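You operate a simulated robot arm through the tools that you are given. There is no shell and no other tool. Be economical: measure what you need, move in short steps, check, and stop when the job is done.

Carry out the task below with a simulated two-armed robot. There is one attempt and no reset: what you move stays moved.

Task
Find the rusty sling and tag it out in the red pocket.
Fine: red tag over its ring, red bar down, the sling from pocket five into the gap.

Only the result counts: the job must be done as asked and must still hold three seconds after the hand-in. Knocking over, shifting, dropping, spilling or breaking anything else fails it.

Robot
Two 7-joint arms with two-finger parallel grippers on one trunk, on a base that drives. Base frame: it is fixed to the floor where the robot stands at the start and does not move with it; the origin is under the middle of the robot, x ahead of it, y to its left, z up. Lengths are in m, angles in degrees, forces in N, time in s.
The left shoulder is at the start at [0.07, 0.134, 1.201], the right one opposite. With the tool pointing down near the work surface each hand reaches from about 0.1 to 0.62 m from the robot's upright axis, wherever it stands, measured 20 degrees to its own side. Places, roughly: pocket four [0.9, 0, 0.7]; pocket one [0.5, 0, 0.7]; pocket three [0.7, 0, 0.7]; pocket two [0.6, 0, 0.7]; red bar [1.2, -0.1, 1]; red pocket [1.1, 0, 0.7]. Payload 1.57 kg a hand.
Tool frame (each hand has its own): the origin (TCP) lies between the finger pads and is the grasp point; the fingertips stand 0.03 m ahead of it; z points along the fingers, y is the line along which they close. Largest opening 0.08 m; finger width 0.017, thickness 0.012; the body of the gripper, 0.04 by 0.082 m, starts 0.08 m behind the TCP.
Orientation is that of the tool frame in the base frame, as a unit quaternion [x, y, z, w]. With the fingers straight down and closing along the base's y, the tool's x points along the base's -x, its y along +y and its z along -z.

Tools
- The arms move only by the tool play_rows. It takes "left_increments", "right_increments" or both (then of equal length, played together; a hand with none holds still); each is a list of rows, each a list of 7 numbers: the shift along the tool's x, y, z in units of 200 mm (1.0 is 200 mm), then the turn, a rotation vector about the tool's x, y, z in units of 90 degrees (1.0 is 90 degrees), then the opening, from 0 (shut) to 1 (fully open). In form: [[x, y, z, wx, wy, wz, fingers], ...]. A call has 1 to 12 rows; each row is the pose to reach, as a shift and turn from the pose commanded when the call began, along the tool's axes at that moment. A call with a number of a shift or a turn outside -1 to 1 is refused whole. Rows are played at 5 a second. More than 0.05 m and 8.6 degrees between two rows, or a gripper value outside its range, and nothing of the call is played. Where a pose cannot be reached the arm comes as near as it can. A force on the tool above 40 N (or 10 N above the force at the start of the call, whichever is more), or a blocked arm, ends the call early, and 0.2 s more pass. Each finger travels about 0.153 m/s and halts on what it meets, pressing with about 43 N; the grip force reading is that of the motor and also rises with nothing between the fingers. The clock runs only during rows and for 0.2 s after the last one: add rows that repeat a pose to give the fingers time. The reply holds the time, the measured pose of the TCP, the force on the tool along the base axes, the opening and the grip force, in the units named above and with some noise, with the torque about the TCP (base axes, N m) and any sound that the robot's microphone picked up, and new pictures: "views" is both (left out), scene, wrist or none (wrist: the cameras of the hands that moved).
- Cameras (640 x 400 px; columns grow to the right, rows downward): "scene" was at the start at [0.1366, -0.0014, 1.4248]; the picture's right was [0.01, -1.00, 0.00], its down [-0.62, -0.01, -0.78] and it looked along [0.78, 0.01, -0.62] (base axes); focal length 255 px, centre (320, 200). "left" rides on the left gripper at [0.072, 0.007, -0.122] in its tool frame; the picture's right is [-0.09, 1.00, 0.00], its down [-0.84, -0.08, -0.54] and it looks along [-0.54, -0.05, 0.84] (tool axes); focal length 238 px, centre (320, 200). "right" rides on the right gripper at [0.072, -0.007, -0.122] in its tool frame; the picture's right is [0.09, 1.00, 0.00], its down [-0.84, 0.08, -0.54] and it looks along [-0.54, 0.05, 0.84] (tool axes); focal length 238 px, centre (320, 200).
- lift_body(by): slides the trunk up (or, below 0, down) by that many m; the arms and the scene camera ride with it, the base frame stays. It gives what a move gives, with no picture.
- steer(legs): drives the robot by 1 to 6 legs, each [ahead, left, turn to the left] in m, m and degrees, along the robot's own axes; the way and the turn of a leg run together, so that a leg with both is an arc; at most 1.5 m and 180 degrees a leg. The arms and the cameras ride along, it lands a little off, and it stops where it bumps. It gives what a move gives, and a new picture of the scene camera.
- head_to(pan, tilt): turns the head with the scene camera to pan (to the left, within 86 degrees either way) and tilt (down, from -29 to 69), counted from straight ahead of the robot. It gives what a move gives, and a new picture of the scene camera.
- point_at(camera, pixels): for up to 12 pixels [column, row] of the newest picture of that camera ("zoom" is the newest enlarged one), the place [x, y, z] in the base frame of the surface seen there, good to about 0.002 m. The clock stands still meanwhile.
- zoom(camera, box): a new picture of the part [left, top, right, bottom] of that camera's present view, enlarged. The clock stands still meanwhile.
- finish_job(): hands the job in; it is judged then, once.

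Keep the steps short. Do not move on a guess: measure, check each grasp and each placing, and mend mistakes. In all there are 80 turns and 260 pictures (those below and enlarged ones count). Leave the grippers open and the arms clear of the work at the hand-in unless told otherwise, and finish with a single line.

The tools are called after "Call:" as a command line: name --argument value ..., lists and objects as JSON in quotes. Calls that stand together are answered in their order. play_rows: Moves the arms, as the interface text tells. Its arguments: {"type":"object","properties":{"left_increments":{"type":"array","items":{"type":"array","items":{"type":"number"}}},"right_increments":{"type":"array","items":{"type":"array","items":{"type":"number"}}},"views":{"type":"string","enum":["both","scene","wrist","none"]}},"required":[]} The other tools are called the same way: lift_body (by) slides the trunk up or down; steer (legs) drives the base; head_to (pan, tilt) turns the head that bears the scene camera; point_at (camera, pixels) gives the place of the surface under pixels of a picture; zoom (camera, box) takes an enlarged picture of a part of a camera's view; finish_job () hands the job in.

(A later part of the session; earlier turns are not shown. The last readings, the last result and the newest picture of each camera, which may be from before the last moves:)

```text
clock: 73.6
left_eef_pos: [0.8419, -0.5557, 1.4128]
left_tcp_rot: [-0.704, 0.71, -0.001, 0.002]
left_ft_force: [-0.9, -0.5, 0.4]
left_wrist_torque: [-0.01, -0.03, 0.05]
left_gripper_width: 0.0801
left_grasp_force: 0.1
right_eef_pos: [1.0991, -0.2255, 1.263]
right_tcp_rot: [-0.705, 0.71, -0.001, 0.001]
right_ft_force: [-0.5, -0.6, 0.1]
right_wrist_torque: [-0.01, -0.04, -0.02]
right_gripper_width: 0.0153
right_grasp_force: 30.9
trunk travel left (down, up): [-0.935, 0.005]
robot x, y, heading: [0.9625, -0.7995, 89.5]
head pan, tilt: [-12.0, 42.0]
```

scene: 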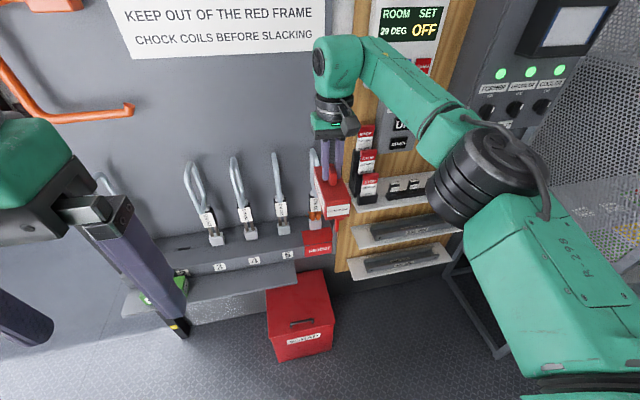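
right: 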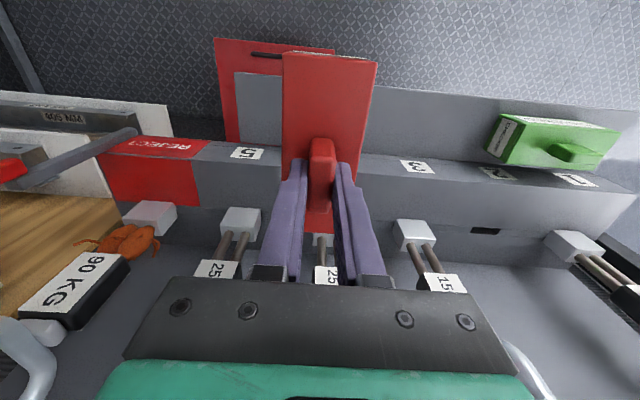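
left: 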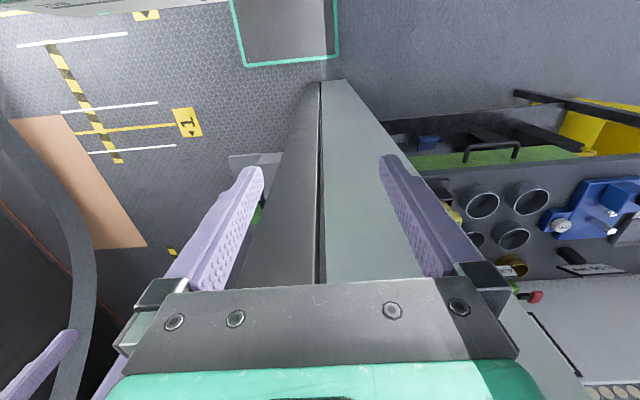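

The tag bottom is at z≈1.177, above the ring top 1.15. I raise 20 mm, drive 200 mm ahead, and measure.

Call:
play_rows --right_increments '[[0, -0.055, -0.1, 0, 0, 0, 0], [0, -0.055, -0.1, 0, 0, 0, 0]]' --views "none"

Call:
steer --legs '[[0.2, 0, 0]]'

Call:
zoom --camera "scene" --box '[260, 80, 400, 280]'

```text
clock: 74.2
left_eef_pos: [0.8462, -0.5558, 1.4122]
left_tcp_rot: [-0.704, 0.71, 0.0, 0.001]
left_ft_force: [-0.9, 0.1, 0.2]
left_wrist_torque: [0.0, -0.01, 0.01]
left_gripper_width: 0.0801
left_grasp_force: 0.1
right_eef_pos: [1.1136, -0.2261, 1.2814]
right_tcp_rot: [-0.705, 0.71, -0.001, 0.0]
right_ft_force: [0.5, 1.0, -0.5]
right_wrist_torque: [0.0, -0.04, -0.01]
right_gripper_width: 0.0153
right_grasp_force: 30.8
trunk travel left (down, up): [-0.935, 0.005]
robot x, y, heading: [0.962, -0.7991, 89.6]
head pan, tilt: [-12.0, 42.0]
```

```text
clock: 75.8
left_eef_pos: [0.8479, -0.3619, 1.4135]
left_tcp_rot: [-0.705, 0.709, 0.003, 0.002]
left_ft_force: [0.1, -0.1, 0.4]
left_wrist_torque: [0.06, 0.01, 0.01]
left_gripper_width: 0.0796
left_grasp_force: 0.0
right_eef_pos: [1.1158, -0.0318, 1.2839]
right_tcp_rot: [-0.705, 0.709, 0.002, 0.001]
right_ft_force: [0.2, -1.1, -0.5]
right_wrist_torque: [0.05, 0.0, 0.03]
right_gripper_width: 0.0154
right_grasp_force: 30.9
trunk travel left (down, up): [-0.935, 0.005]
robot x, y, heading: [0.9643, -0.5985, 89.7]
head pan, tilt: [-12.0, 42.0]
```

scene: 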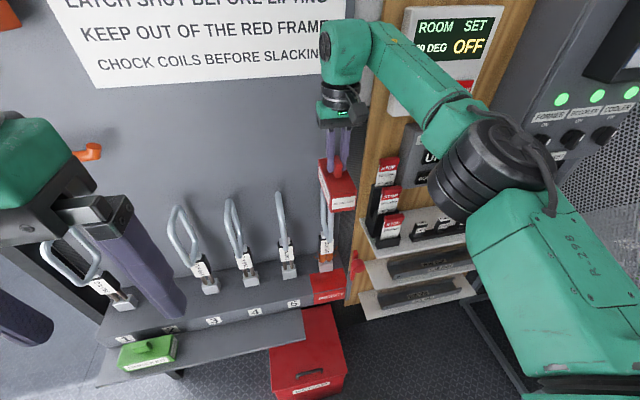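

```text
2.00 times, centred on (330, 180) of scene
```

zoom: 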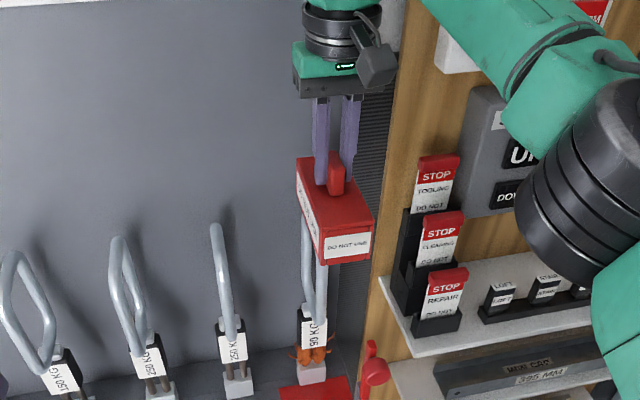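

Call:
point_at --camera "zoom" --pixels '[[306, 260], [307, 250], [320, 290], [319, 275], [307, 290], [323, 230], [370, 225], [300, 170], [346, 262], [322, 266], [368, 258], [345, 188]]'

```text
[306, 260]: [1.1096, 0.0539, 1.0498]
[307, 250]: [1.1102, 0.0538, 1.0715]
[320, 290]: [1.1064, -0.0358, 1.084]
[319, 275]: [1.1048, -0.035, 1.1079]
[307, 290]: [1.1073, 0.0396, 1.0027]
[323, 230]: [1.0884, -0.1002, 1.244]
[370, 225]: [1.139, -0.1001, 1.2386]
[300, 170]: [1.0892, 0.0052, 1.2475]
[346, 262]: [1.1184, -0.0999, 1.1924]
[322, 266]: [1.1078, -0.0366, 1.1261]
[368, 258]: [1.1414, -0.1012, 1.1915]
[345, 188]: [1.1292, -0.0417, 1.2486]
```

Ring: x≈1.110, y -0.036…0.056. Tag centre ≈ [1.1137, -0.035]. I shift +46 mm in y, -4 mm in x, still above.

Call:
play_rows --right_increments '[[-0.12, 0.02, 0, 0, 0, 0, 0], [-0.23, 0.02, 0, 0, 0, 0, 0], [-0.23, 0.02, 0, 0, 0, 0, 0], [-0.23, 0.02, 0, 0, 0, 0, 0]]' --views "wrist"

Call:
zoom --camera "scene" --box '[280, 100, 380, 240]'

```text
clock: 76.8
left_eef_pos: [0.8478, -0.3558, 1.4107]
left_tcp_rot: [-0.705, 0.709, 0.0, 0.0]
left_ft_force: [0.5, 0.6, -0.4]
left_wrist_torque: [0.0, 0.0, -0.01]
left_gripper_width: 0.08
left_grasp_force: 0.1
right_eef_pos: [1.1146, -0.0166, 1.2795]
right_tcp_rot: [-0.705, 0.71, 0.001, -0.001]
right_ft_force: [0.9, 0.0, -0.6]
right_wrist_torque: [-0.04, -0.01, 0.01]
right_gripper_width: 0.0151
right_grasp_force: 30.8
right hand out of reach, approached as far as the arm can: row 1, 2, 3, 4
trunk travel left (down, up): [-0.935, 0.005]
robot x, y, heading: [0.9675, -0.5976, 89.6]
head pan, tilt: [-12.0, 42.0]
```

right: 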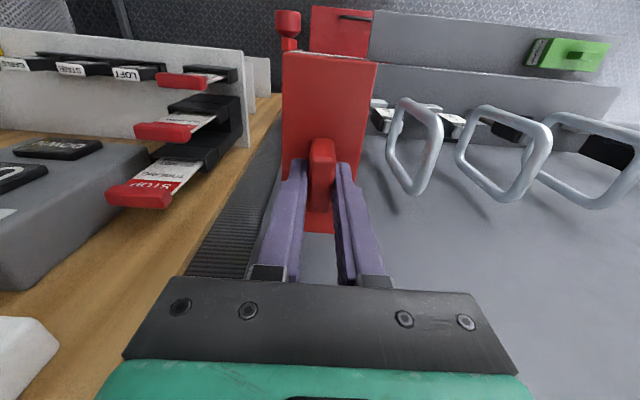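

```text
2.86 times, centred on (330, 170) of scene
```

zoom: 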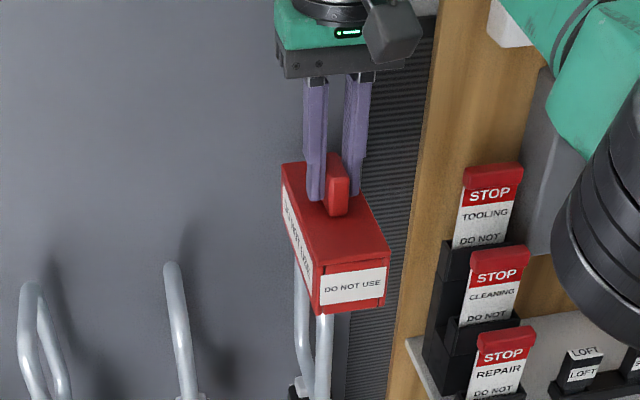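

The arm is at its reach limit, 30 mm short. I drive 30 mm ahead (base still clear of the bin).

Call:
steer --legs '[[0.03, 0, 0]]'

Call:
zoom --camera "scene" --box '[280, 100, 380, 240]'

```text
clock: 77.7
left_eef_pos: [0.8485, -0.3358, 1.4146]
left_tcp_rot: [-0.704, 0.71, 0.002, 0.004]
left_ft_force: [-0.1, -0.2, 0.6]
left_wrist_torque: [0.07, -0.02, -0.02]
left_gripper_width: 0.0802
left_grasp_force: 0.0
right_eef_pos: [1.1152, 0.0054, 1.2843]
right_tcp_rot: [-0.705, 0.709, 0.003, 0.001]
right_ft_force: [0.0, -1.1, 0.2]
right_wrist_torque: [0.08, 0.02, -0.02]
right_gripper_width: 0.0152
right_grasp_force: 31.1
trunk travel left (down, up): [-0.935, 0.005]
robot x, y, heading: [0.9655, -0.5721, 89.7]
head pan, tilt: [-12.0, 42.0]
```

scene: 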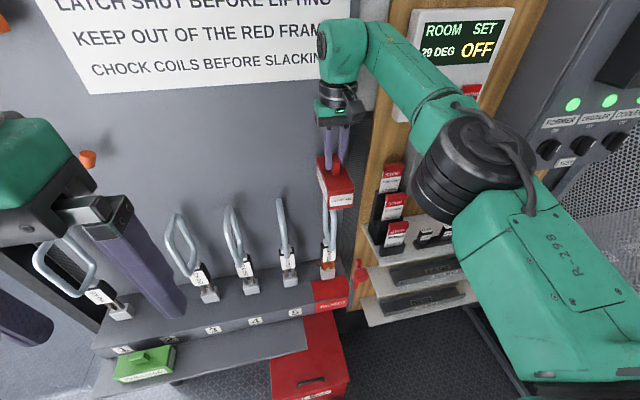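

```text
2.86 times, centred on (330, 170) of scene
```

zoom: 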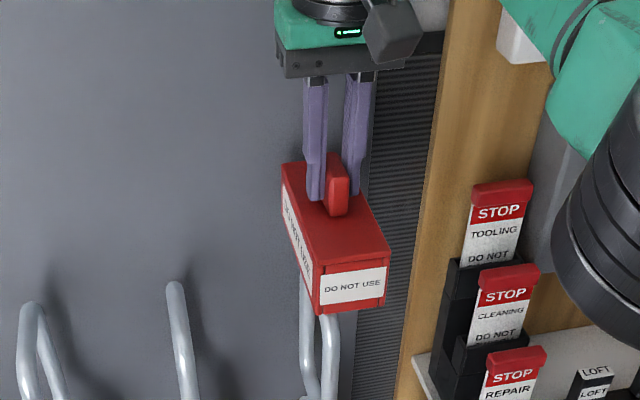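

Call:
play_rows --right_increments '[[0, 0.02, 0, 0, 0, 0, 0], [0, 0.02, 0, 0, 0, 0, 0], [0, 0.02, 0, 0, 0, 0, 0]]' --views "none"

Call:
zoom --camera "scene" --box '[290, 140, 370, 260]'

Call:
point_at --camera "zoom" --pixels '[[303, 160], [370, 145], [286, 60], [300, 220], [303, 240], [325, 215], [327, 240], [332, 190], [365, 183], [312, 195], [325, 225], [302, 230]]'

```text
clock: 78.5
left_eef_pos: [0.8496, -0.3296, 1.4134]
left_tcp_rot: [-0.704, 0.71, 0.002, 0.001]
left_ft_force: [0.1, -0.4, -0.5]
left_wrist_torque: [0.0, 0.0, -0.03]
left_gripper_width: 0.08
left_grasp_force: 0.1
right_eef_pos: [1.1099, 0.0094, 1.2827]
right_tcp_rot: [-0.705, 0.709, 0.002, 0.001]
right_ft_force: [0.1, -0.6, -0.6]
right_wrist_torque: [-0.02, -0.03, -0.01]
right_gripper_width: 0.0152
right_grasp_force: 31.4
trunk travel left (down, up): [-0.935, 0.005]
robot x, y, heading: [0.9651, -0.5656, 89.7]
head pan, tilt: [-12.0, 42.0]
```

```text
3.33 times, centred on (330, 200) of scene
```

zoom: 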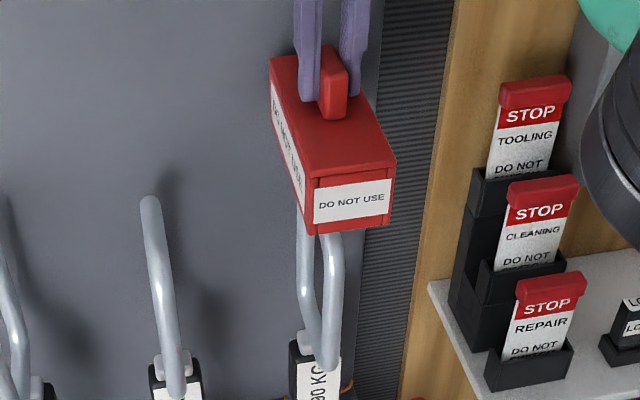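

```text
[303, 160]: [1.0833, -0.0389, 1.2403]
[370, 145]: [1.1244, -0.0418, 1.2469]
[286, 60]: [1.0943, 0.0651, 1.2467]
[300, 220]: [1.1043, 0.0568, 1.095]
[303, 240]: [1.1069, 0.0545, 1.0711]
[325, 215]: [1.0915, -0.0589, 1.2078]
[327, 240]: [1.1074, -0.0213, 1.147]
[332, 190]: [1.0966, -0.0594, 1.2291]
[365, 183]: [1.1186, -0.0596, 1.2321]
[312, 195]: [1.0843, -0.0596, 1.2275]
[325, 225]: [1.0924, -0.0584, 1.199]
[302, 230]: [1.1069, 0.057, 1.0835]
```

Tag now centred at about [1.1086, 0.006], ring [1.109, 0.010]. I shift +4 mm in y and lower 35 mm.

Call:
play_rows --right_increments '[[-0.02, 0, 0.06, 0, 0, 0, 0], [-0.02, 0, 0.12, 0, 0, 0, 0], [-0.02, 0, 0.175, 0, 0, 0, 0], [-0.02, 0, 0.175, 0, 0, 0, 0]]' --views "none"

Call:
zoom --camera "scene" --box '[290, 150, 370, 270]'

```text
clock: 79.5
left_eef_pos: [0.8481, -0.3257, 1.4125]
left_tcp_rot: [-0.704, 0.71, 0.001, 0.001]
left_ft_force: [-0.6, 0.7, 0.7]
left_wrist_torque: [0.03, 0.02, 0.0]
left_gripper_width: 0.0799
left_grasp_force: 0.0
right_eef_pos: [1.1104, 0.0174, 1.2456]
right_tcp_rot: [-0.705, 0.709, 0.0, -0.001]
right_ft_force: [-0.8, -0.3, -1.2]
right_wrist_torque: [0.02, -0.01, -0.01]
right_gripper_width: 0.0153
right_grasp_force: 31.3
trunk travel left (down, up): [-0.935, 0.005]
robot x, y, heading: [0.9686, -0.569, 89.7]
head pan, tilt: [-12.0, 42.0]
```

```text
3.33 times, centred on (330, 210) of scene
```

zoom: 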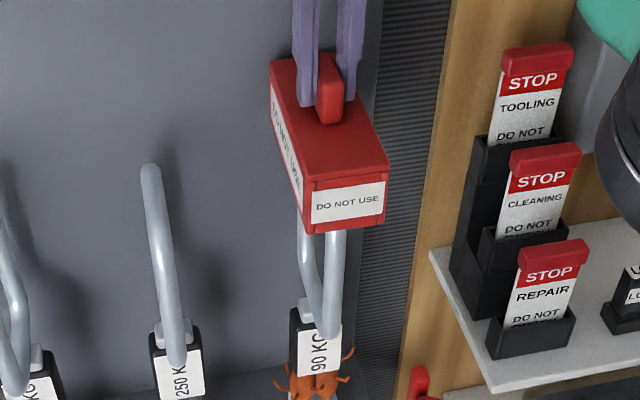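

TCP y is 0.0174, a bit far; I correct -4 mm and lower 25 mm in small steps, watching the force.

Call:
play_rows --right_increments '[[0.02, 0, 0, 0, 0, 0, 0], [0.02, 0, 0.04, 0, 0, 0, 0], [0.02, 0, 0.08, 0, 0, 0, 0], [0.02, 0, 0.125, 0, 0, 0, 0], [0.02, 0, 0.125, 0, 0, 0, 0]]' --views "none"

Call:
zoom --camera "scene" --box '[290, 150, 370, 270]'

```text
clock: 80.7
left_eef_pos: [0.8485, -0.3271, 1.4128]
left_tcp_rot: [-0.705, 0.709, 0.001, 0.001]
left_ft_force: [0.7, 0.0, 0.5]
left_wrist_torque: [0.03, -0.02, 0.02]
left_gripper_width: 0.0798
left_grasp_force: 0.1
right_eef_pos: [1.1108, 0.0126, 1.2196]
right_tcp_rot: [-0.705, 0.709, 0.001, 0.0]
right_ft_force: [0.5, 0.7, -0.4]
right_wrist_torque: [-0.01, -0.01, -0.01]
right_gripper_width: 0.0152
right_grasp_force: 30.6
trunk travel left (down, up): [-0.935, 0.005]
robot x, y, heading: [0.968, -0.5674, 89.4]
head pan, tilt: [-12.0, 42.0]
```

```text
3.33 times, centred on (330, 210) of scene
```

zoom: 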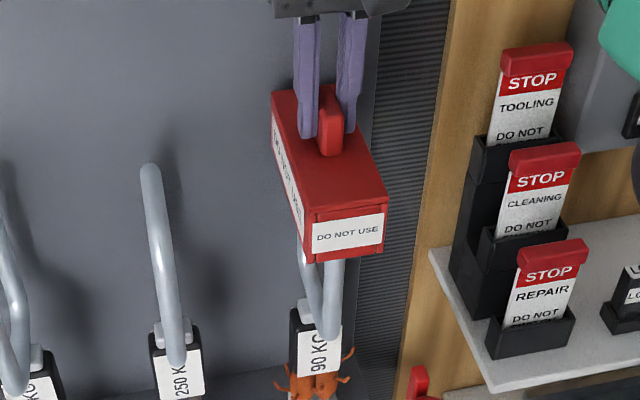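

No force at a bottom height of 1.133, so the hollow tag is going over the ring. I lower on until it rests.

Call:
play_rows --right_increments '[[0, 0, 0.03, 0, 0, 0, 0], [0, 0, 0.06, 0, 0, 0, 0], [0, 0, 0.09, 0, 0, 0, 0], [0, 0, 0.12, 0, 0, 0, 0], [0, 0, 0.12, 0, 0, 0, 0]]' --views "none"

Call:
zoom --camera "scene" --box '[290, 150, 370, 270]'

```text
clock: 81.9
left_eef_pos: [0.8492, -0.3279, 1.413]
left_tcp_rot: [-0.705, 0.71, 0.001, 0.001]
left_ft_force: [1.0, 0.0, -0.8]
left_wrist_torque: [-0.01, -0.03, -0.04]
left_gripper_width: 0.0801
left_grasp_force: 0.1
right_eef_pos: [1.1096, 0.0121, 1.1974]
right_tcp_rot: [-0.705, 0.71, 0.001, 0.0]
right_ft_force: [-0.2, -0.2, -1.5]
right_wrist_torque: [-0.01, -0.02, 0.02]
right_gripper_width: 0.0152
right_grasp_force: 31.4
trunk travel left (down, up): [-0.935, 0.005]
robot x, y, heading: [0.9649, -0.5696, 89.3]
head pan, tilt: [-12.0, 42.0]
```

```text
3.33 times, centred on (330, 210) of scene
```

zoom: 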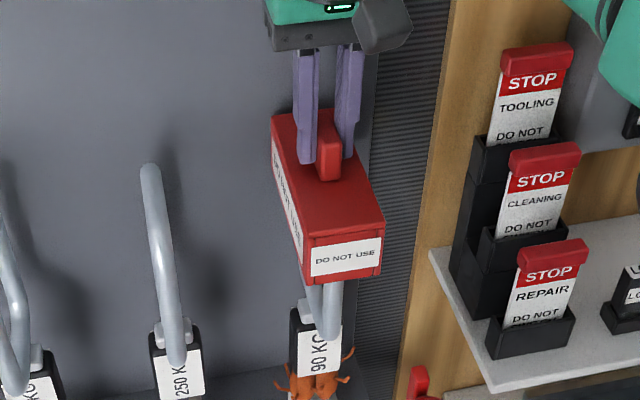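

Call:
play_rows --right_increments '[[0, 0, 0.02, 0, 0, 0, 0], [0, 0, 0.04, 0, 0, 0, 0], [0, 0, 0.06, 0, 0, 0, 0], [0, 0, 0.06, 0, 0, 0, 0]]' --views "none"

```text
clock: 82.9
left_eef_pos: [0.8486, -0.332, 1.4141]
left_tcp_rot: [-0.704, 0.71, 0.002, 0.002]
left_ft_force: [0.7, -0.9, 1.3]
left_wrist_torque: [0.01, 0.01, 0.01]
left_gripper_width: 0.0799
left_grasp_force: 0.0
right_eef_pos: [1.1104, 0.0097, 1.1877]
right_tcp_rot: [-0.704, 0.71, 0.003, 0.0]
right_ft_force: [1.9, -0.7, 27.6]
right_wrist_torque: [-0.27, -0.04, 0.01]
right_gripper_width: 0.0157
right_grasp_force: 31.3
trunk travel left (down, up): [-0.935, 0.005]
robot x, y, heading: [0.9657, -0.5698, 89.6]
head pan, tilt: [-12.0, 42.0]
```

It rests (contact at z≈1.19). I ease up 3 mm, open partway and withdraw upward.

Call:
play_rows --right_increments '[[0, 0, -0.02, 0, 0, 0, 0], [0, 0, -0.02, 0, 0, 0, 0], [0, 0, -0.02, 0, 0, 0, 0.25], [0, 0, -0.02, 0, 0, 0, 0.4], [0, 0, -0.02, 0, 0, 0, 0.5], [0, 0, -0.12, 0, 0, 0, 0.5], [0, 0, -0.3, 0, 0, 0, 0.5], [0, 0, -0.4, 0, 0, 0, 0.5], [0, 0, -0.4, 0, 0, 0, 0.5]]' --views "both"

Call:
zoom --camera "scene" --box '[280, 150, 380, 290]'

```text
clock: 84.9
left_eef_pos: [0.8499, -0.3267, 1.4135]
left_tcp_rot: [-0.705, 0.71, 0.0, 0.0]
left_ft_force: [-0.6, -0.5, 0.3]
left_wrist_torque: [0.01, 0.01, 0.0]
left_gripper_width: 0.08
left_grasp_force: 0.1
right_eef_pos: [1.1087, 0.0135, 1.2651]
right_tcp_rot: [-0.705, 0.709, 0.0, 0.0]
right_ft_force: [0.1, 0.3, -0.7]
right_wrist_torque: [0.01, 0.0, 0.0]
right_gripper_width: 0.04
right_grasp_force: 0.0
trunk travel left (down, up): [-0.935, 0.005]
robot x, y, heading: [0.9623, -0.5688, 89.6]
head pan, tilt: [-12.0, 42.0]
```

scene: 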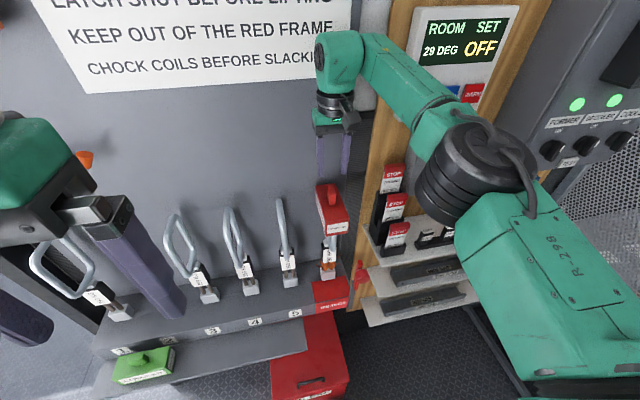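
right: 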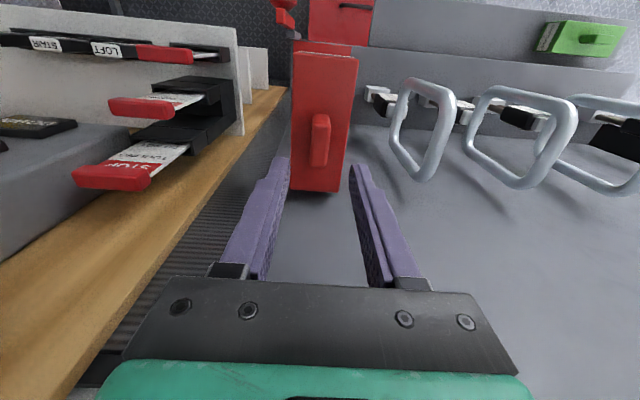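

```text
2.86 times, centred on (330, 220) of scene
```

zoom: 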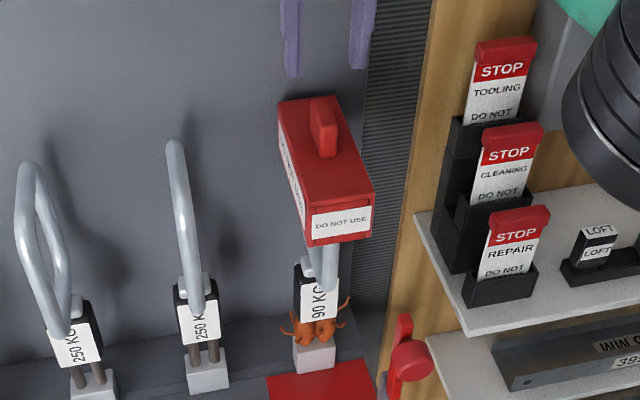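

The tag sits over the ring. Now the red bar at x≈1.167. I back off 180 mm and examine the bar.

Call:
steer --legs '[[-0.18, 0, 0]]'

Call:
zoom --camera "scene" --box '[290, 140, 400, 280]'

Call:
zoom --camera "scene" --box '[320, 200, 380, 270]'

```text
clock: 86.4
left_eef_pos: [0.848, -0.5016, 1.4115]
left_tcp_rot: [-0.703, 0.711, -0.001, -0.001]
left_ft_force: [-0.4, 0.0, 0.7]
left_wrist_torque: [-0.04, 0.03, -0.01]
left_gripper_width: 0.0798
left_grasp_force: 0.0
right_eef_pos: [1.1088, -0.1619, 1.2623]
right_tcp_rot: [-0.704, 0.71, 0.0, -0.001]
right_ft_force: [-0.1, -0.6, 0.7]
right_wrist_torque: [-0.06, -0.01, 0.03]
right_gripper_width: 0.04
right_grasp_force: 0.0
trunk travel left (down, up): [-0.935, 0.005]
robot x, y, heading: [0.9637, -0.7489, 89.8]
head pan, tilt: [-12.0, 42.0]
```

scene: 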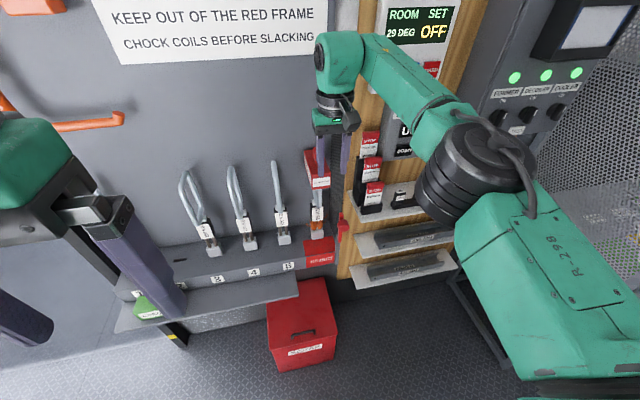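

```text
2.86 times, centred on (345, 210) of scene
```

zoom: 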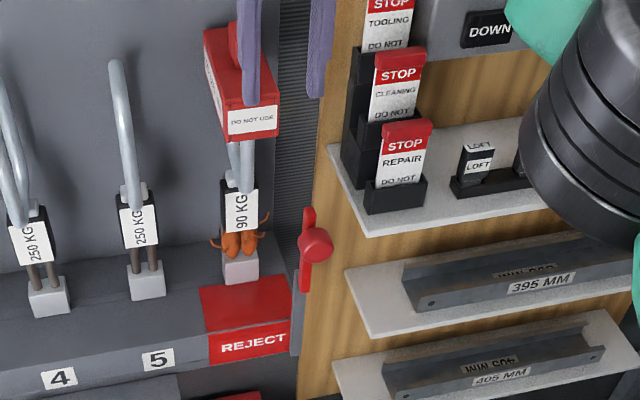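

```text
5.71 times, centred on (350, 235) of scene
```

zoom: 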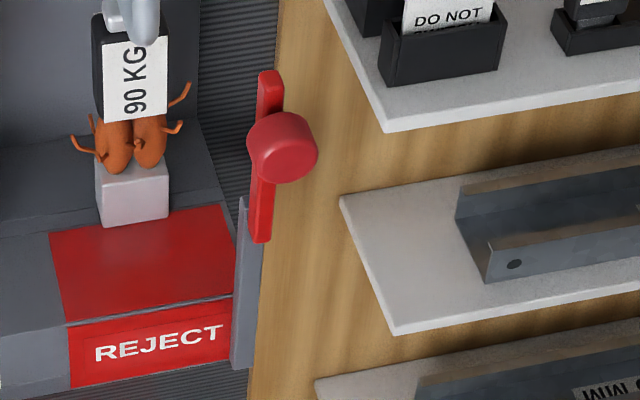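

Call:
point_at --camera "zoom" --pixels '[[268, 78], [280, 100], [258, 235], [268, 235], [290, 150], [312, 150], [255, 150], [262, 120], [285, 178], [240, 215], [245, 350], [345, 205]]'

Call:
point_at --camera "scene" --pixels '[[355, 225], [352, 200], [350, 240], [357, 270]]'

```text
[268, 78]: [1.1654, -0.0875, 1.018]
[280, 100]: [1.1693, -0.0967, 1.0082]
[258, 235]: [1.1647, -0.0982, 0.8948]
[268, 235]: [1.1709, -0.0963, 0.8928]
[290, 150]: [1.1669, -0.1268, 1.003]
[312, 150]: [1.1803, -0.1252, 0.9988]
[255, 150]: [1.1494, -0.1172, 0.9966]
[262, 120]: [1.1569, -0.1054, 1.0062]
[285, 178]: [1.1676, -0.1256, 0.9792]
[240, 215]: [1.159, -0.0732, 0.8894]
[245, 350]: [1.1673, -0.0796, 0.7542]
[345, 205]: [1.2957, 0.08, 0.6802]
```

```text
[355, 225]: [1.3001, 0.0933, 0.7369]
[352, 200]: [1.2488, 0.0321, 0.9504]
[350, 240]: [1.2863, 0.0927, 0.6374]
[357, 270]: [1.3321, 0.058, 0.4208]
```

Bar: x≈1.166, pivot near z 0.90, top 1.02; knob centre z≈0.995, y -0.098…-0.127, radius 17 mm. I'll push the knob to the left from its right side. First: strafe right, pull the hand back, come closer.

Call:
steer --legs '[[0, -0.1, 0]]'

Call:
play_rows --right_increments '[[0.2, 0, 0, 0, 0, 0, 0], [0.4, 0, 0.1, 0, 0, 0, 0], [0.5, 0, 0.3, 0, -0.083, 0, 0], [0.5, 0, 0.5, 0, -0.167, 0, 0], [0.5, 0, 0.7, 0, -0.25, 0, 0], [0.5, 0, 0.9, 0, -0.333, 0, 0], [0.5, 0, 0.9, 0, -0.333, 0, 0]]' --views "none"

Call:
steer --legs '[[0.08, 0, 0]]'

```text
clock: 87.5
left_eef_pos: [0.9371, -0.5095, 1.4123]
left_tcp_rot: [-0.704, 0.71, -0.002, 0.003]
left_ft_force: [-0.3, -0.2, -1.2]
left_wrist_torque: [0.01, -0.05, 0.01]
left_gripper_width: 0.0802
left_grasp_force: 0.0
right_eef_pos: [1.1996, -0.1691, 1.2662]
right_tcp_rot: [-0.706, 0.708, -0.001, 0.002]
right_ft_force: [-0.9, 1.1, 0.1]
right_wrist_torque: [0.0, -0.07, 0.04]
right_gripper_width: 0.0401
right_grasp_force: 0.0
trunk travel left (down, up): [-0.935, 0.005]
robot x, y, heading: [1.0616, -0.7511, 89.8]
head pan, tilt: [-12.0, 42.0]
```

scene: 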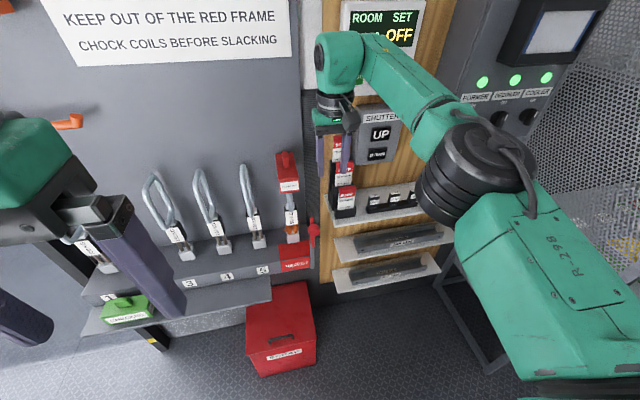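

```text
clock: 89.1
left_eef_pos: [0.9483, -0.5076, 1.4128]
left_tcp_rot: [-0.705, 0.71, 0.001, 0.001]
left_ft_force: [-0.3, -0.2, -0.2]
left_wrist_torque: [-0.01, 0.05, 0.01]
left_gripper_width: 0.0799
left_grasp_force: 0.1
right_eef_pos: [1.2072, -0.2674, 1.0828]
right_tcp_rot: [-0.681, 0.685, 0.184, 0.183]
right_ft_force: [0.3, -0.3, -0.3]
right_wrist_torque: [0.01, 0.0, 0.01]
right_gripper_width: 0.0
right_grasp_force: 21.2
trunk travel left (down, up): [-0.935, 0.005]
robot x, y, heading: [1.0646, -0.7478, 89.3]
head pan, tilt: [-12.0, 42.0]
```

```text
clock: 90.2
left_eef_pos: [0.9483, -0.439, 1.4152]
left_tcp_rot: [-0.704, 0.71, 0.003, 0.004]
left_ft_force: [0.1, -0.4, 0.0]
left_wrist_torque: [0.07, -0.01, 0.02]
left_gripper_width: 0.0801
left_grasp_force: 0.1
right_eef_pos: [1.2062, -0.1966, 1.0884]
right_tcp_rot: [-0.681, 0.683, 0.186, 0.186]
right_ft_force: [0.7, 0.0, 0.6]
right_wrist_torque: [0.03, -0.01, 0.01]
right_gripper_width: 0.0
right_grasp_force: 21.1
trunk travel left (down, up): [-0.935, 0.005]
robot x, y, heading: [1.0622, -0.6721, 89.5]
head pan, tilt: [-12.0, 42.0]
```

scene: 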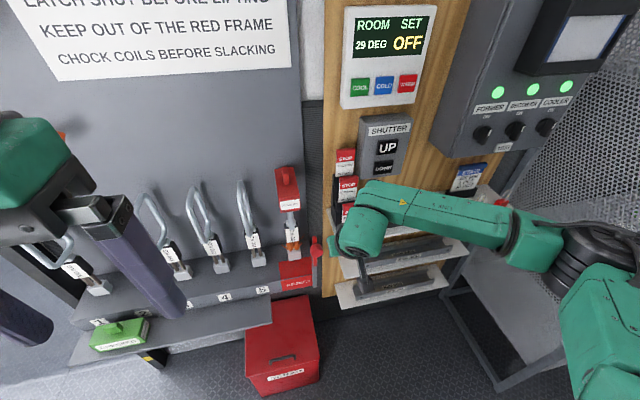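

I move the closed fingers to beside the knob, on its right, at [1.207, -0.12, 1.0].

Call:
play_rows --right_increments '[[-0.024, 0, 0.134, 0, 0, 0, 0], [-0.048, 0, 0.268, 0, 0, 0, 0], [-0.071, 0, 0.4, 0, 0, 0, 0], [-0.095, 0, 0.535, 0, 0, 0, 0], [-0.095, 0, 0.535, 0, 0, 0, 0]]' --views "both"

Call:
zoom --camera "scene" --box '[270, 180, 390, 300]'

```text
clock: 91.4
left_eef_pos: [0.9492, -0.4296, 1.4127]
left_tcp_rot: [-0.704, 0.71, 0.002, 0.001]
left_ft_force: [0.4, 0.1, -0.1]
left_wrist_torque: [0.02, -0.01, -0.01]
left_gripper_width: 0.0798
left_grasp_force: 0.1
right_eef_pos: [1.2078, -0.1182, 1.0007]
right_tcp_rot: [-0.681, 0.685, 0.184, 0.183]
right_ft_force: [0.0, 0.1, 0.6]
right_wrist_torque: [0.01, 0.01, -0.01]
right_gripper_width: 0.0
right_grasp_force: 21.2
trunk travel left (down, up): [-0.935, 0.005]
robot x, y, heading: [1.0693, -0.672, 89.4]
head pan, tilt: [-12.0, 42.0]
```

scene: 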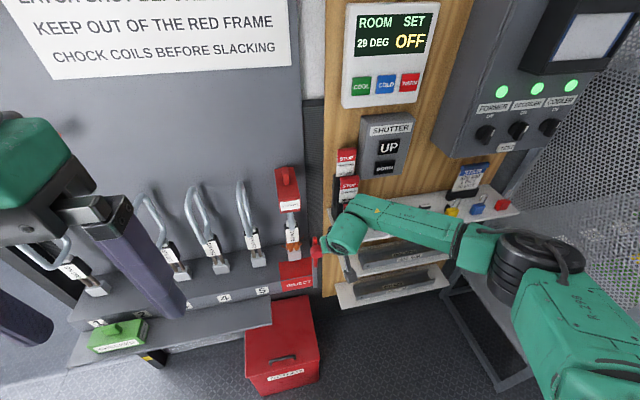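
right: 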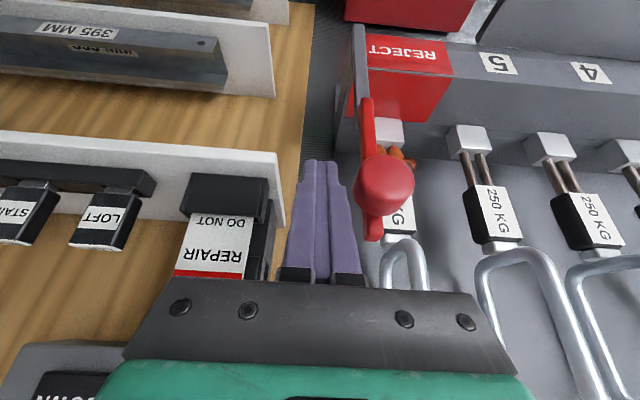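

```text
3.33 times, centred on (330, 240) of scene
```

zoom: 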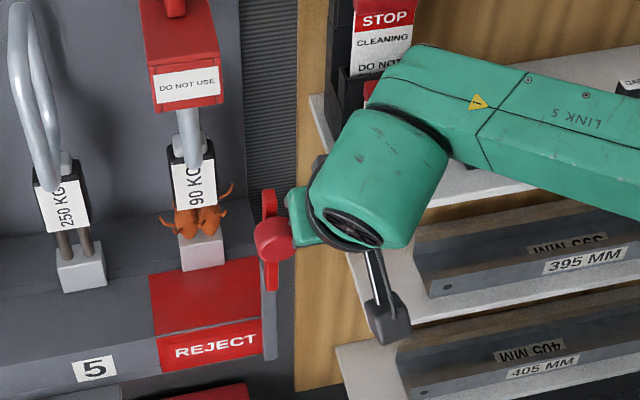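

The fingers stand right of the knob. I push left by 60 mm in small steps.

Call:
play_rows --right_increments '[[0, 0.05, 0, 0, 0, 0, 0], [0, 0.1, 0, 0, 0, 0, 0], [0, 0.15, 0, 0, 0, 0, 0], [0, 0.2, 0, 0, 0, 0, 0], [0, 0.25, 0, 0, 0, 0, 0], [0, 0.3, 0, 0, 0, 0, 0], [0, 0.3, 0, 0, 0, 0, 0]]' --views "both"

Call:
zoom --camera "scene" --box '[250, 180, 370, 300]'

```text
clock: 93.0
left_eef_pos: [0.9492, -0.4283, 1.413]
left_tcp_rot: [-0.704, 0.711, 0.001, 0.0]
left_ft_force: [-0.1, -0.4, 0.5]
left_wrist_torque: [0.01, 0.02, -0.02]
left_gripper_width: 0.0801
left_grasp_force: 0.0
right_eef_pos: [1.1467, -0.1176, 1.0023]
right_tcp_rot: [-0.682, 0.684, 0.184, 0.183]
right_ft_force: [-0.3, -0.2, 0.2]
right_wrist_torque: [-0.02, 0.02, -0.01]
right_gripper_width: 0.0002
right_grasp_force: 20.8
trunk travel left (down, up): [-0.935, 0.005]
robot x, y, heading: [1.0639, -0.6728, 89.7]
head pan, tilt: [-12.0, 42.0]
```

scene: 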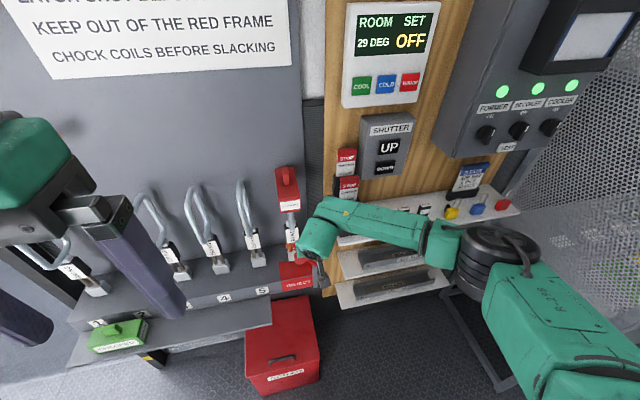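
right: 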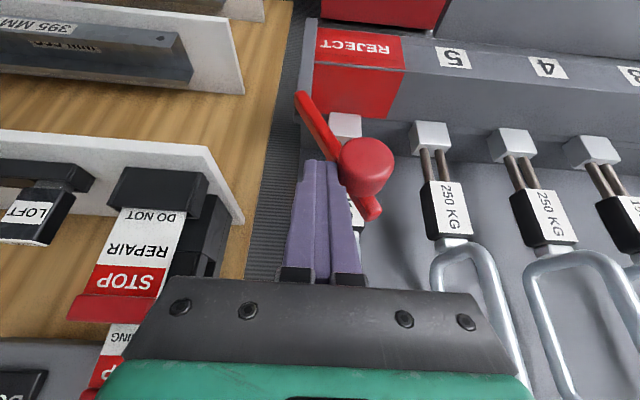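

```text
3.33 times, centred on (310, 240) of scene
```

zoom: 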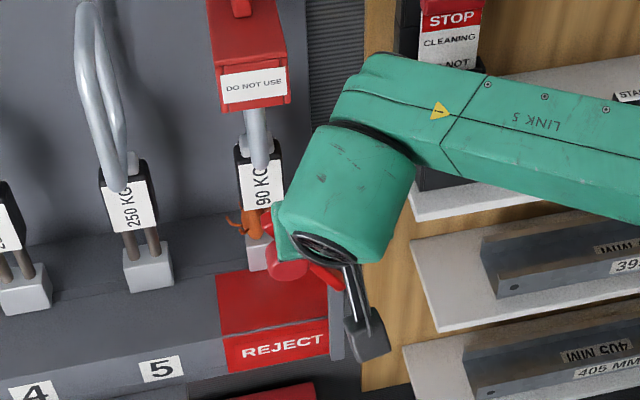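

The bar swings to the left about its lower end. I push 32 mm further left, then press down on it by 55 mm.

Call:
play_rows --right_increments '[[0, 0.08, 0, 0, 0, 0, 0], [0, 0.16, 0, 0, 0, 0, 0], [0.035, 0.2, 0.06, 0, 0, 0, 0], [0.07, 0.2, 0.12, 0, 0, 0, 0], [0.105, 0.2, 0.18, 0, 0, 0, 0], [0.138, 0.2, 0.24, 0, 0, 0, 0], [0.138, 0.2, 0.24, 0, 0, 0, 0]]' --views "both"

Call:
zoom --camera "right" --box '[220, 40, 420, 240]'

```text
clock: 94.6
left_eef_pos: [0.949, -0.4281, 1.4133]
left_tcp_rot: [-0.704, 0.71, 0.001, 0.001]
left_ft_force: [-0.5, -0.5, 0.4]
left_wrist_torque: [0.0, -0.03, -0.01]
left_gripper_width: 0.0799
left_grasp_force: 0.0
right_eef_pos: [1.1063, -0.1176, 0.9462]
right_tcp_rot: [-0.68, 0.686, 0.183, 0.183]
right_ft_force: [-0.6, 0.0, 0.6]
right_wrist_torque: [-0.03, 0.01, 0.02]
right_gripper_width: 0.0
right_grasp_force: 21.0
trunk travel left (down, up): [-0.935, 0.005]
robot x, y, heading: [1.065, -0.6708, 89.5]
head pan, tilt: [-12.0, 42.0]
```

scene: 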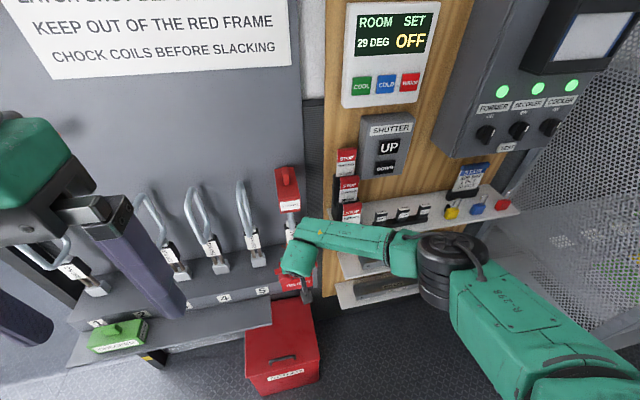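
right: 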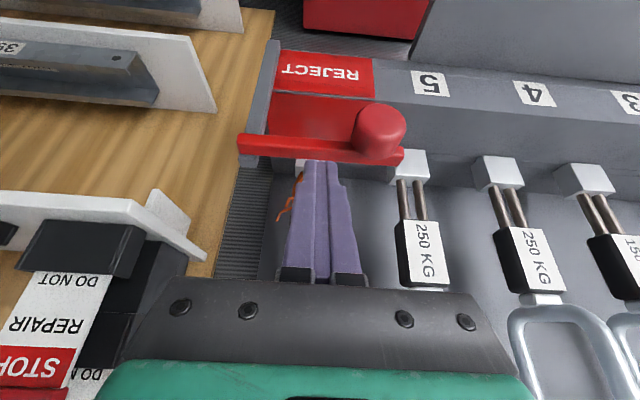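

```text
2.00 times, centred on (320, 140) of right
```

zoom: 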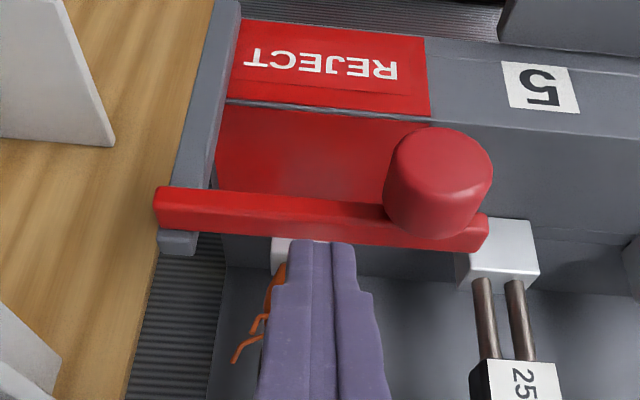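

The bar is close to horizontal. I measure its ends.

Call:
point_at --camera "zoom" --pixels '[[170, 205], [165, 192], [475, 240], [470, 220], [370, 225], [250, 210], [440, 170], [400, 210], [190, 240], [320, 225], [320, 245]]'

```text
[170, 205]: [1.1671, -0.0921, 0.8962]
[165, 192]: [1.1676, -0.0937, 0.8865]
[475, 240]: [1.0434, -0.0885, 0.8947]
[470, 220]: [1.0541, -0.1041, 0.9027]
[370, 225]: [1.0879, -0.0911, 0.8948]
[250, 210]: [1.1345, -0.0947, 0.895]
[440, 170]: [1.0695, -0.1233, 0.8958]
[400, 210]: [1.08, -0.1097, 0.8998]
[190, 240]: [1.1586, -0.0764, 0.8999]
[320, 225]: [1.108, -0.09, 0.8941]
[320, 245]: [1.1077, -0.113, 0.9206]
```

The bar lies level (z 0.895 at both ends). I confirm it is at its stop with a light press on the knob at x≈1.07.

Call:
play_rows --right_increments '[[-0.025, 0.09, -0.043, 0, 0, 0, 0], [-0.025, 0.18, -0.043, 0, 0, 0, 0], [0, 0.18, 0, 0, 0, 0, 0], [0.02, 0.18, 0.035, 0, 0, 0, 0], [0.03, 0.18, 0.052, 0, 0, 0, 0], [0.04, 0.18, 0.069, 0, 0, 0, 0]]' --views "wrist"

```text
clock: 96.0
left_eef_pos: [0.9483, -0.4335, 1.4147]
left_tcp_rot: [-0.705, 0.71, 0.002, 0.002]
left_ft_force: [0.0, 0.8, -0.2]
left_wrist_torque: [-0.01, 0.01, -0.01]
left_gripper_width: 0.0799
left_grasp_force: 0.0
right_eef_pos: [1.0709, -0.1166, 0.9363]
right_tcp_rot: [-0.679, 0.684, 0.19, 0.186]
right_ft_force: [3.6, 6.4, 39.3]
right_wrist_torque: [0.47, 0.04, -0.35]
right_gripper_width: 0.0001
right_grasp_force: 21.1
trunk travel left (down, up): [-0.935, 0.005]
robot x, y, heading: [1.0638, -0.6726, 89.6]
head pan, tilt: [-12.0, 42.0]
```

right: 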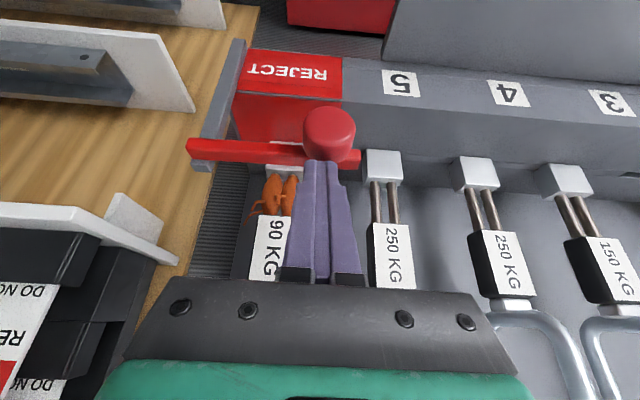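

Firm stop at 39 N: the bar is down. I withdraw the hand along its axis, back off, and open it for sling 5.

Call:
play_rows --right_increments '[[0, 0, -0.15, 0, 0, 0, 0], [0, 0, -0.35, 0, 0, 0, 0], [0, 0, -0.55, 0, 0, 0, 0], [0, 0, -0.75, 0, 0, 0, 0], [0, 0, -0.75, 0, 0, 0, 0]]' --views "none"

Call:
steer --legs '[[-0.18, 0, 0], [0, 0.22, 0]]'

Call:
play_rows --right_increments '[[-0.12, -0.115, -0.08, 0, 0, 0, 1], [-0.25, -0.23, -0.165, 0, 0, 0, 1], [-0.375, -0.345, -0.25, 0, 0, 0, 1], [-0.5, -0.46, -0.33, 0, 0, 0, 1], [-0.625, -0.575, -0.41, 0, 0, 0, 1], [-0.746, -0.69, -0.493, 0, 0, 0, 1], [-0.746, -0.69, -0.493, 0, 0, 0, 1]]' --views "scene"

```text
clock: 97.2
left_eef_pos: [0.9487, -0.4282, 1.4131]
left_tcp_rot: [-0.704, 0.71, 0.0, 0.0]
left_ft_force: [-0.1, 0.5, 0.0]
left_wrist_torque: [-0.01, -0.02, 0.0]
left_gripper_width: 0.08
left_grasp_force: 0.1
right_eef_pos: [1.0689, -0.1914, 1.0602]
right_tcp_rot: [-0.681, 0.685, 0.183, 0.183]
right_ft_force: [0.5, 0.3, 0.1]
right_wrist_torque: [0.01, -0.03, 0.0]
right_gripper_width: 0.0
right_grasp_force: 21.3
trunk travel left (down, up): [-0.935, 0.005]
robot x, y, heading: [1.063, -0.6729, 89.7]
head pan, tilt: [-12.0, 42.0]
```

```text
clock: 100.0
left_eef_pos: [0.7322, -0.6068, 1.4136]
left_tcp_rot: [-0.703, 0.711, 0.002, 0.0]
left_ft_force: [-0.1, -0.5, -0.3]
left_wrist_torque: [-0.05, 0.05, -0.02]
left_gripper_width: 0.0796
left_grasp_force: 0.0
right_eef_pos: [0.853, -0.3694, 1.0604]
right_tcp_rot: [-0.68, 0.686, 0.184, 0.182]
right_ft_force: [0.4, -1.3, -0.1]
right_wrist_torque: [0.0, 0.05, 0.01]
right_gripper_width: 0.0001
right_grasp_force: 21.2
trunk travel left (down, up): [-0.935, 0.005]
robot x, y, heading: [0.8437, -0.8478, 89.5]
head pan, tilt: [-12.0, 42.0]
```

scene: 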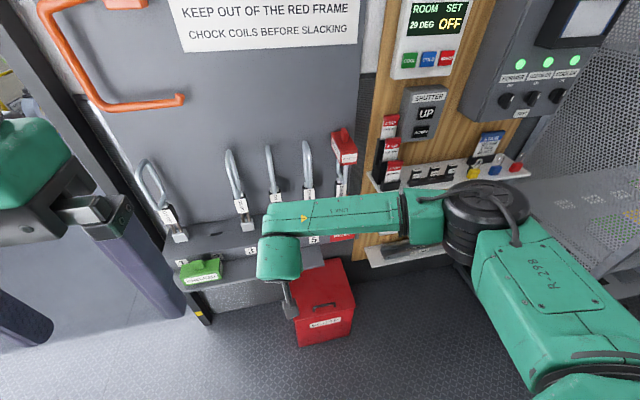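

```text
clock: 101.6
left_eef_pos: [0.7262, -0.6055, 1.4133]
left_tcp_rot: [-0.704, 0.71, 0.0, 0.001]
left_ft_force: [-0.2, -0.3, 0.1]
left_wrist_torque: [0.01, -0.03, 0.01]
left_gripper_width: 0.0801
left_grasp_force: 0.0
right_eef_pos: [0.988, -0.2924, 1.2205]
right_tcp_rot: [-0.681, 0.685, 0.183, 0.184]
right_ft_force: [0.2, -0.2, 0.1]
right_wrist_torque: [0.01, 0.03, 0.03]
right_gripper_width: 0.0801
right_grasp_force: 0.0
trunk travel left (down, up): [-0.935, 0.005]
robot x, y, heading: [0.846, -0.853, 89.7]
head pan, tilt: [-12.0, 42.0]
```

scene: 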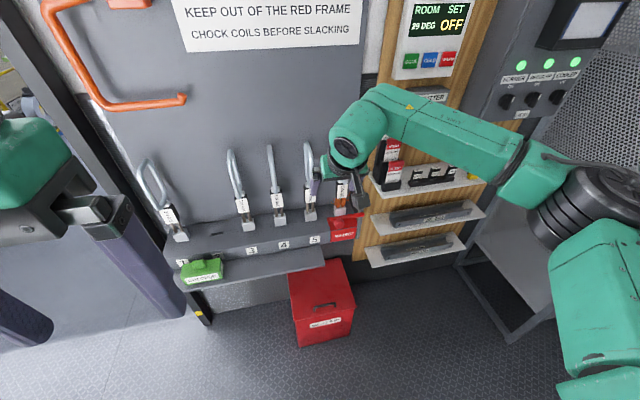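

I raise the hand 150 mm, lower the trunk 160 mm (same stance as for sling 2), and drive 200 mm closer.

Call:
play_rows --right_increments '[[-0.094, 0, -0.163, 0, 0, 0, 1], [-0.188, 0, -0.325, 0, 0, 0, 1], [-0.281, 0, -0.488, 0, 0, 0, 1], [-0.375, 0, -0.65, 0, 0, 0, 1], [-0.375, 0, -0.65, 0, 0, 0, 1]]' --views "none"

Call:
lift_body --by -0.16

Call:
steer --legs '[[0.2, 0, 0]]'

Call:
play_rows --right_increments '[[0, 0, 0, 0, 0, 0, 1]]' --views "both"

```text
clock: 102.8
left_eef_pos: [0.7284, -0.6063, 1.4127]
left_tcp_rot: [-0.704, 0.71, 0.0, 0.0]
left_ft_force: [-0.2, 0.1, 0.0]
left_wrist_torque: [-0.01, -0.01, -0.05]
left_gripper_width: 0.08
left_grasp_force: 0.2
right_eef_pos: [0.9875, -0.2916, 1.3706]
right_tcp_rot: [-0.68, 0.686, 0.182, 0.184]
right_ft_force: [1.2, -1.0, 0.0]
right_wrist_torque: [-0.01, 0.0, 0.01]
right_gripper_width: 0.0799
right_grasp_force: 0.0
trunk travel left (down, up): [-0.935, 0.005]
robot x, y, heading: [0.8406, -0.8504, 89.3]
head pan, tilt: [-12.0, 42.0]
```

```text
clock: 104.6
left_eef_pos: [0.728, -0.6072, 1.2531]
left_tcp_rot: [-0.703, 0.711, 0.001, 0.001]
left_ft_force: [0.4, -0.9, 0.3]
left_wrist_torque: [-0.02, 0.04, -0.03]
left_gripper_width: 0.0798
left_grasp_force: 0.2
right_eef_pos: [0.9885, -0.2909, 1.2102]
right_tcp_rot: [-0.68, 0.686, 0.183, 0.183]
right_ft_force: [-0.1, 0.3, 0.2]
right_wrist_torque: [-0.03, -0.01, -0.02]
right_gripper_width: 0.08
right_grasp_force: 0.1
trunk travel left (down, up): [-0.775, 0.165]
robot x, y, heading: [0.8432, -0.8515, 89.6]
head pan, tilt: [-12.0, 42.0]
```

```text
clock: 106.2
left_eef_pos: [0.7285, -0.4121, 1.2533]
left_tcp_rot: [-0.704, 0.71, 0.002, 0.002]
left_ft_force: [0.4, -0.5, 0.5]
left_wrist_torque: [0.0, -0.02, -0.04]
left_gripper_width: 0.0798
left_grasp_force: 0.0
right_eef_pos: [0.9886, -0.0981, 1.2109]
right_tcp_rot: [-0.68, 0.685, 0.185, 0.184]
right_ft_force: [-0.3, -0.8, 0.7]
right_wrist_torque: [0.02, 0.0, 0.0]
right_gripper_width: 0.08
right_grasp_force: 0.0
trunk travel left (down, up): [-0.775, 0.165]
robot x, y, heading: [0.8455, -0.652, 89.3]
head pan, tilt: [-12.0, 42.0]
```

scene: 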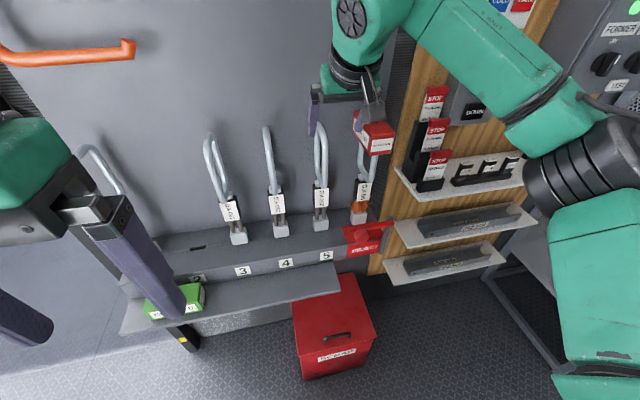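

```text
clock: 106.6
left_eef_pos: [0.7304, -0.4089, 1.2532]
left_tcp_rot: [-0.704, 0.71, 0.001, 0.001]
left_ft_force: [0.3, -0.7, -0.2]
left_wrist_torque: [0.01, 0.0, 0.0]
left_gripper_width: 0.0801
left_grasp_force: 0.0
right_eef_pos: [0.9901, -0.0939, 1.2094]
right_tcp_rot: [-0.68, 0.685, 0.184, 0.184]
right_ft_force: [-0.3, 0.2, -0.5]
right_wrist_torque: [0.02, 0.01, -0.01]
right_gripper_width: 0.08
right_grasp_force: 0.1
trunk travel left (down, up): [-0.775, 0.165]
robot x, y, heading: [0.8424, -0.6521, 89.6]
head pan, tilt: [-12.0, 42.0]
```

scene: 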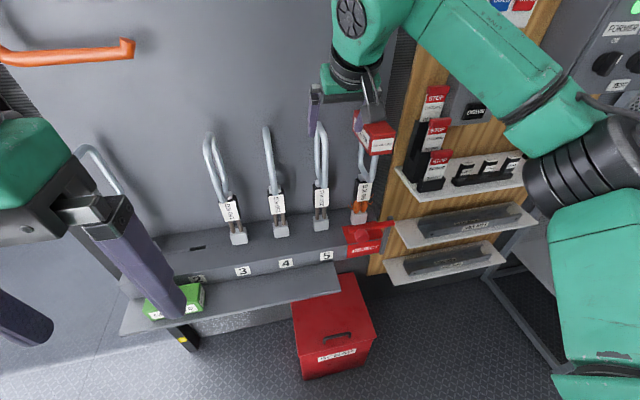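
right: 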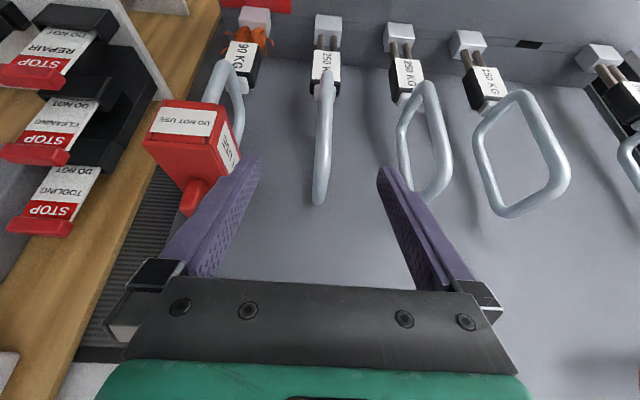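

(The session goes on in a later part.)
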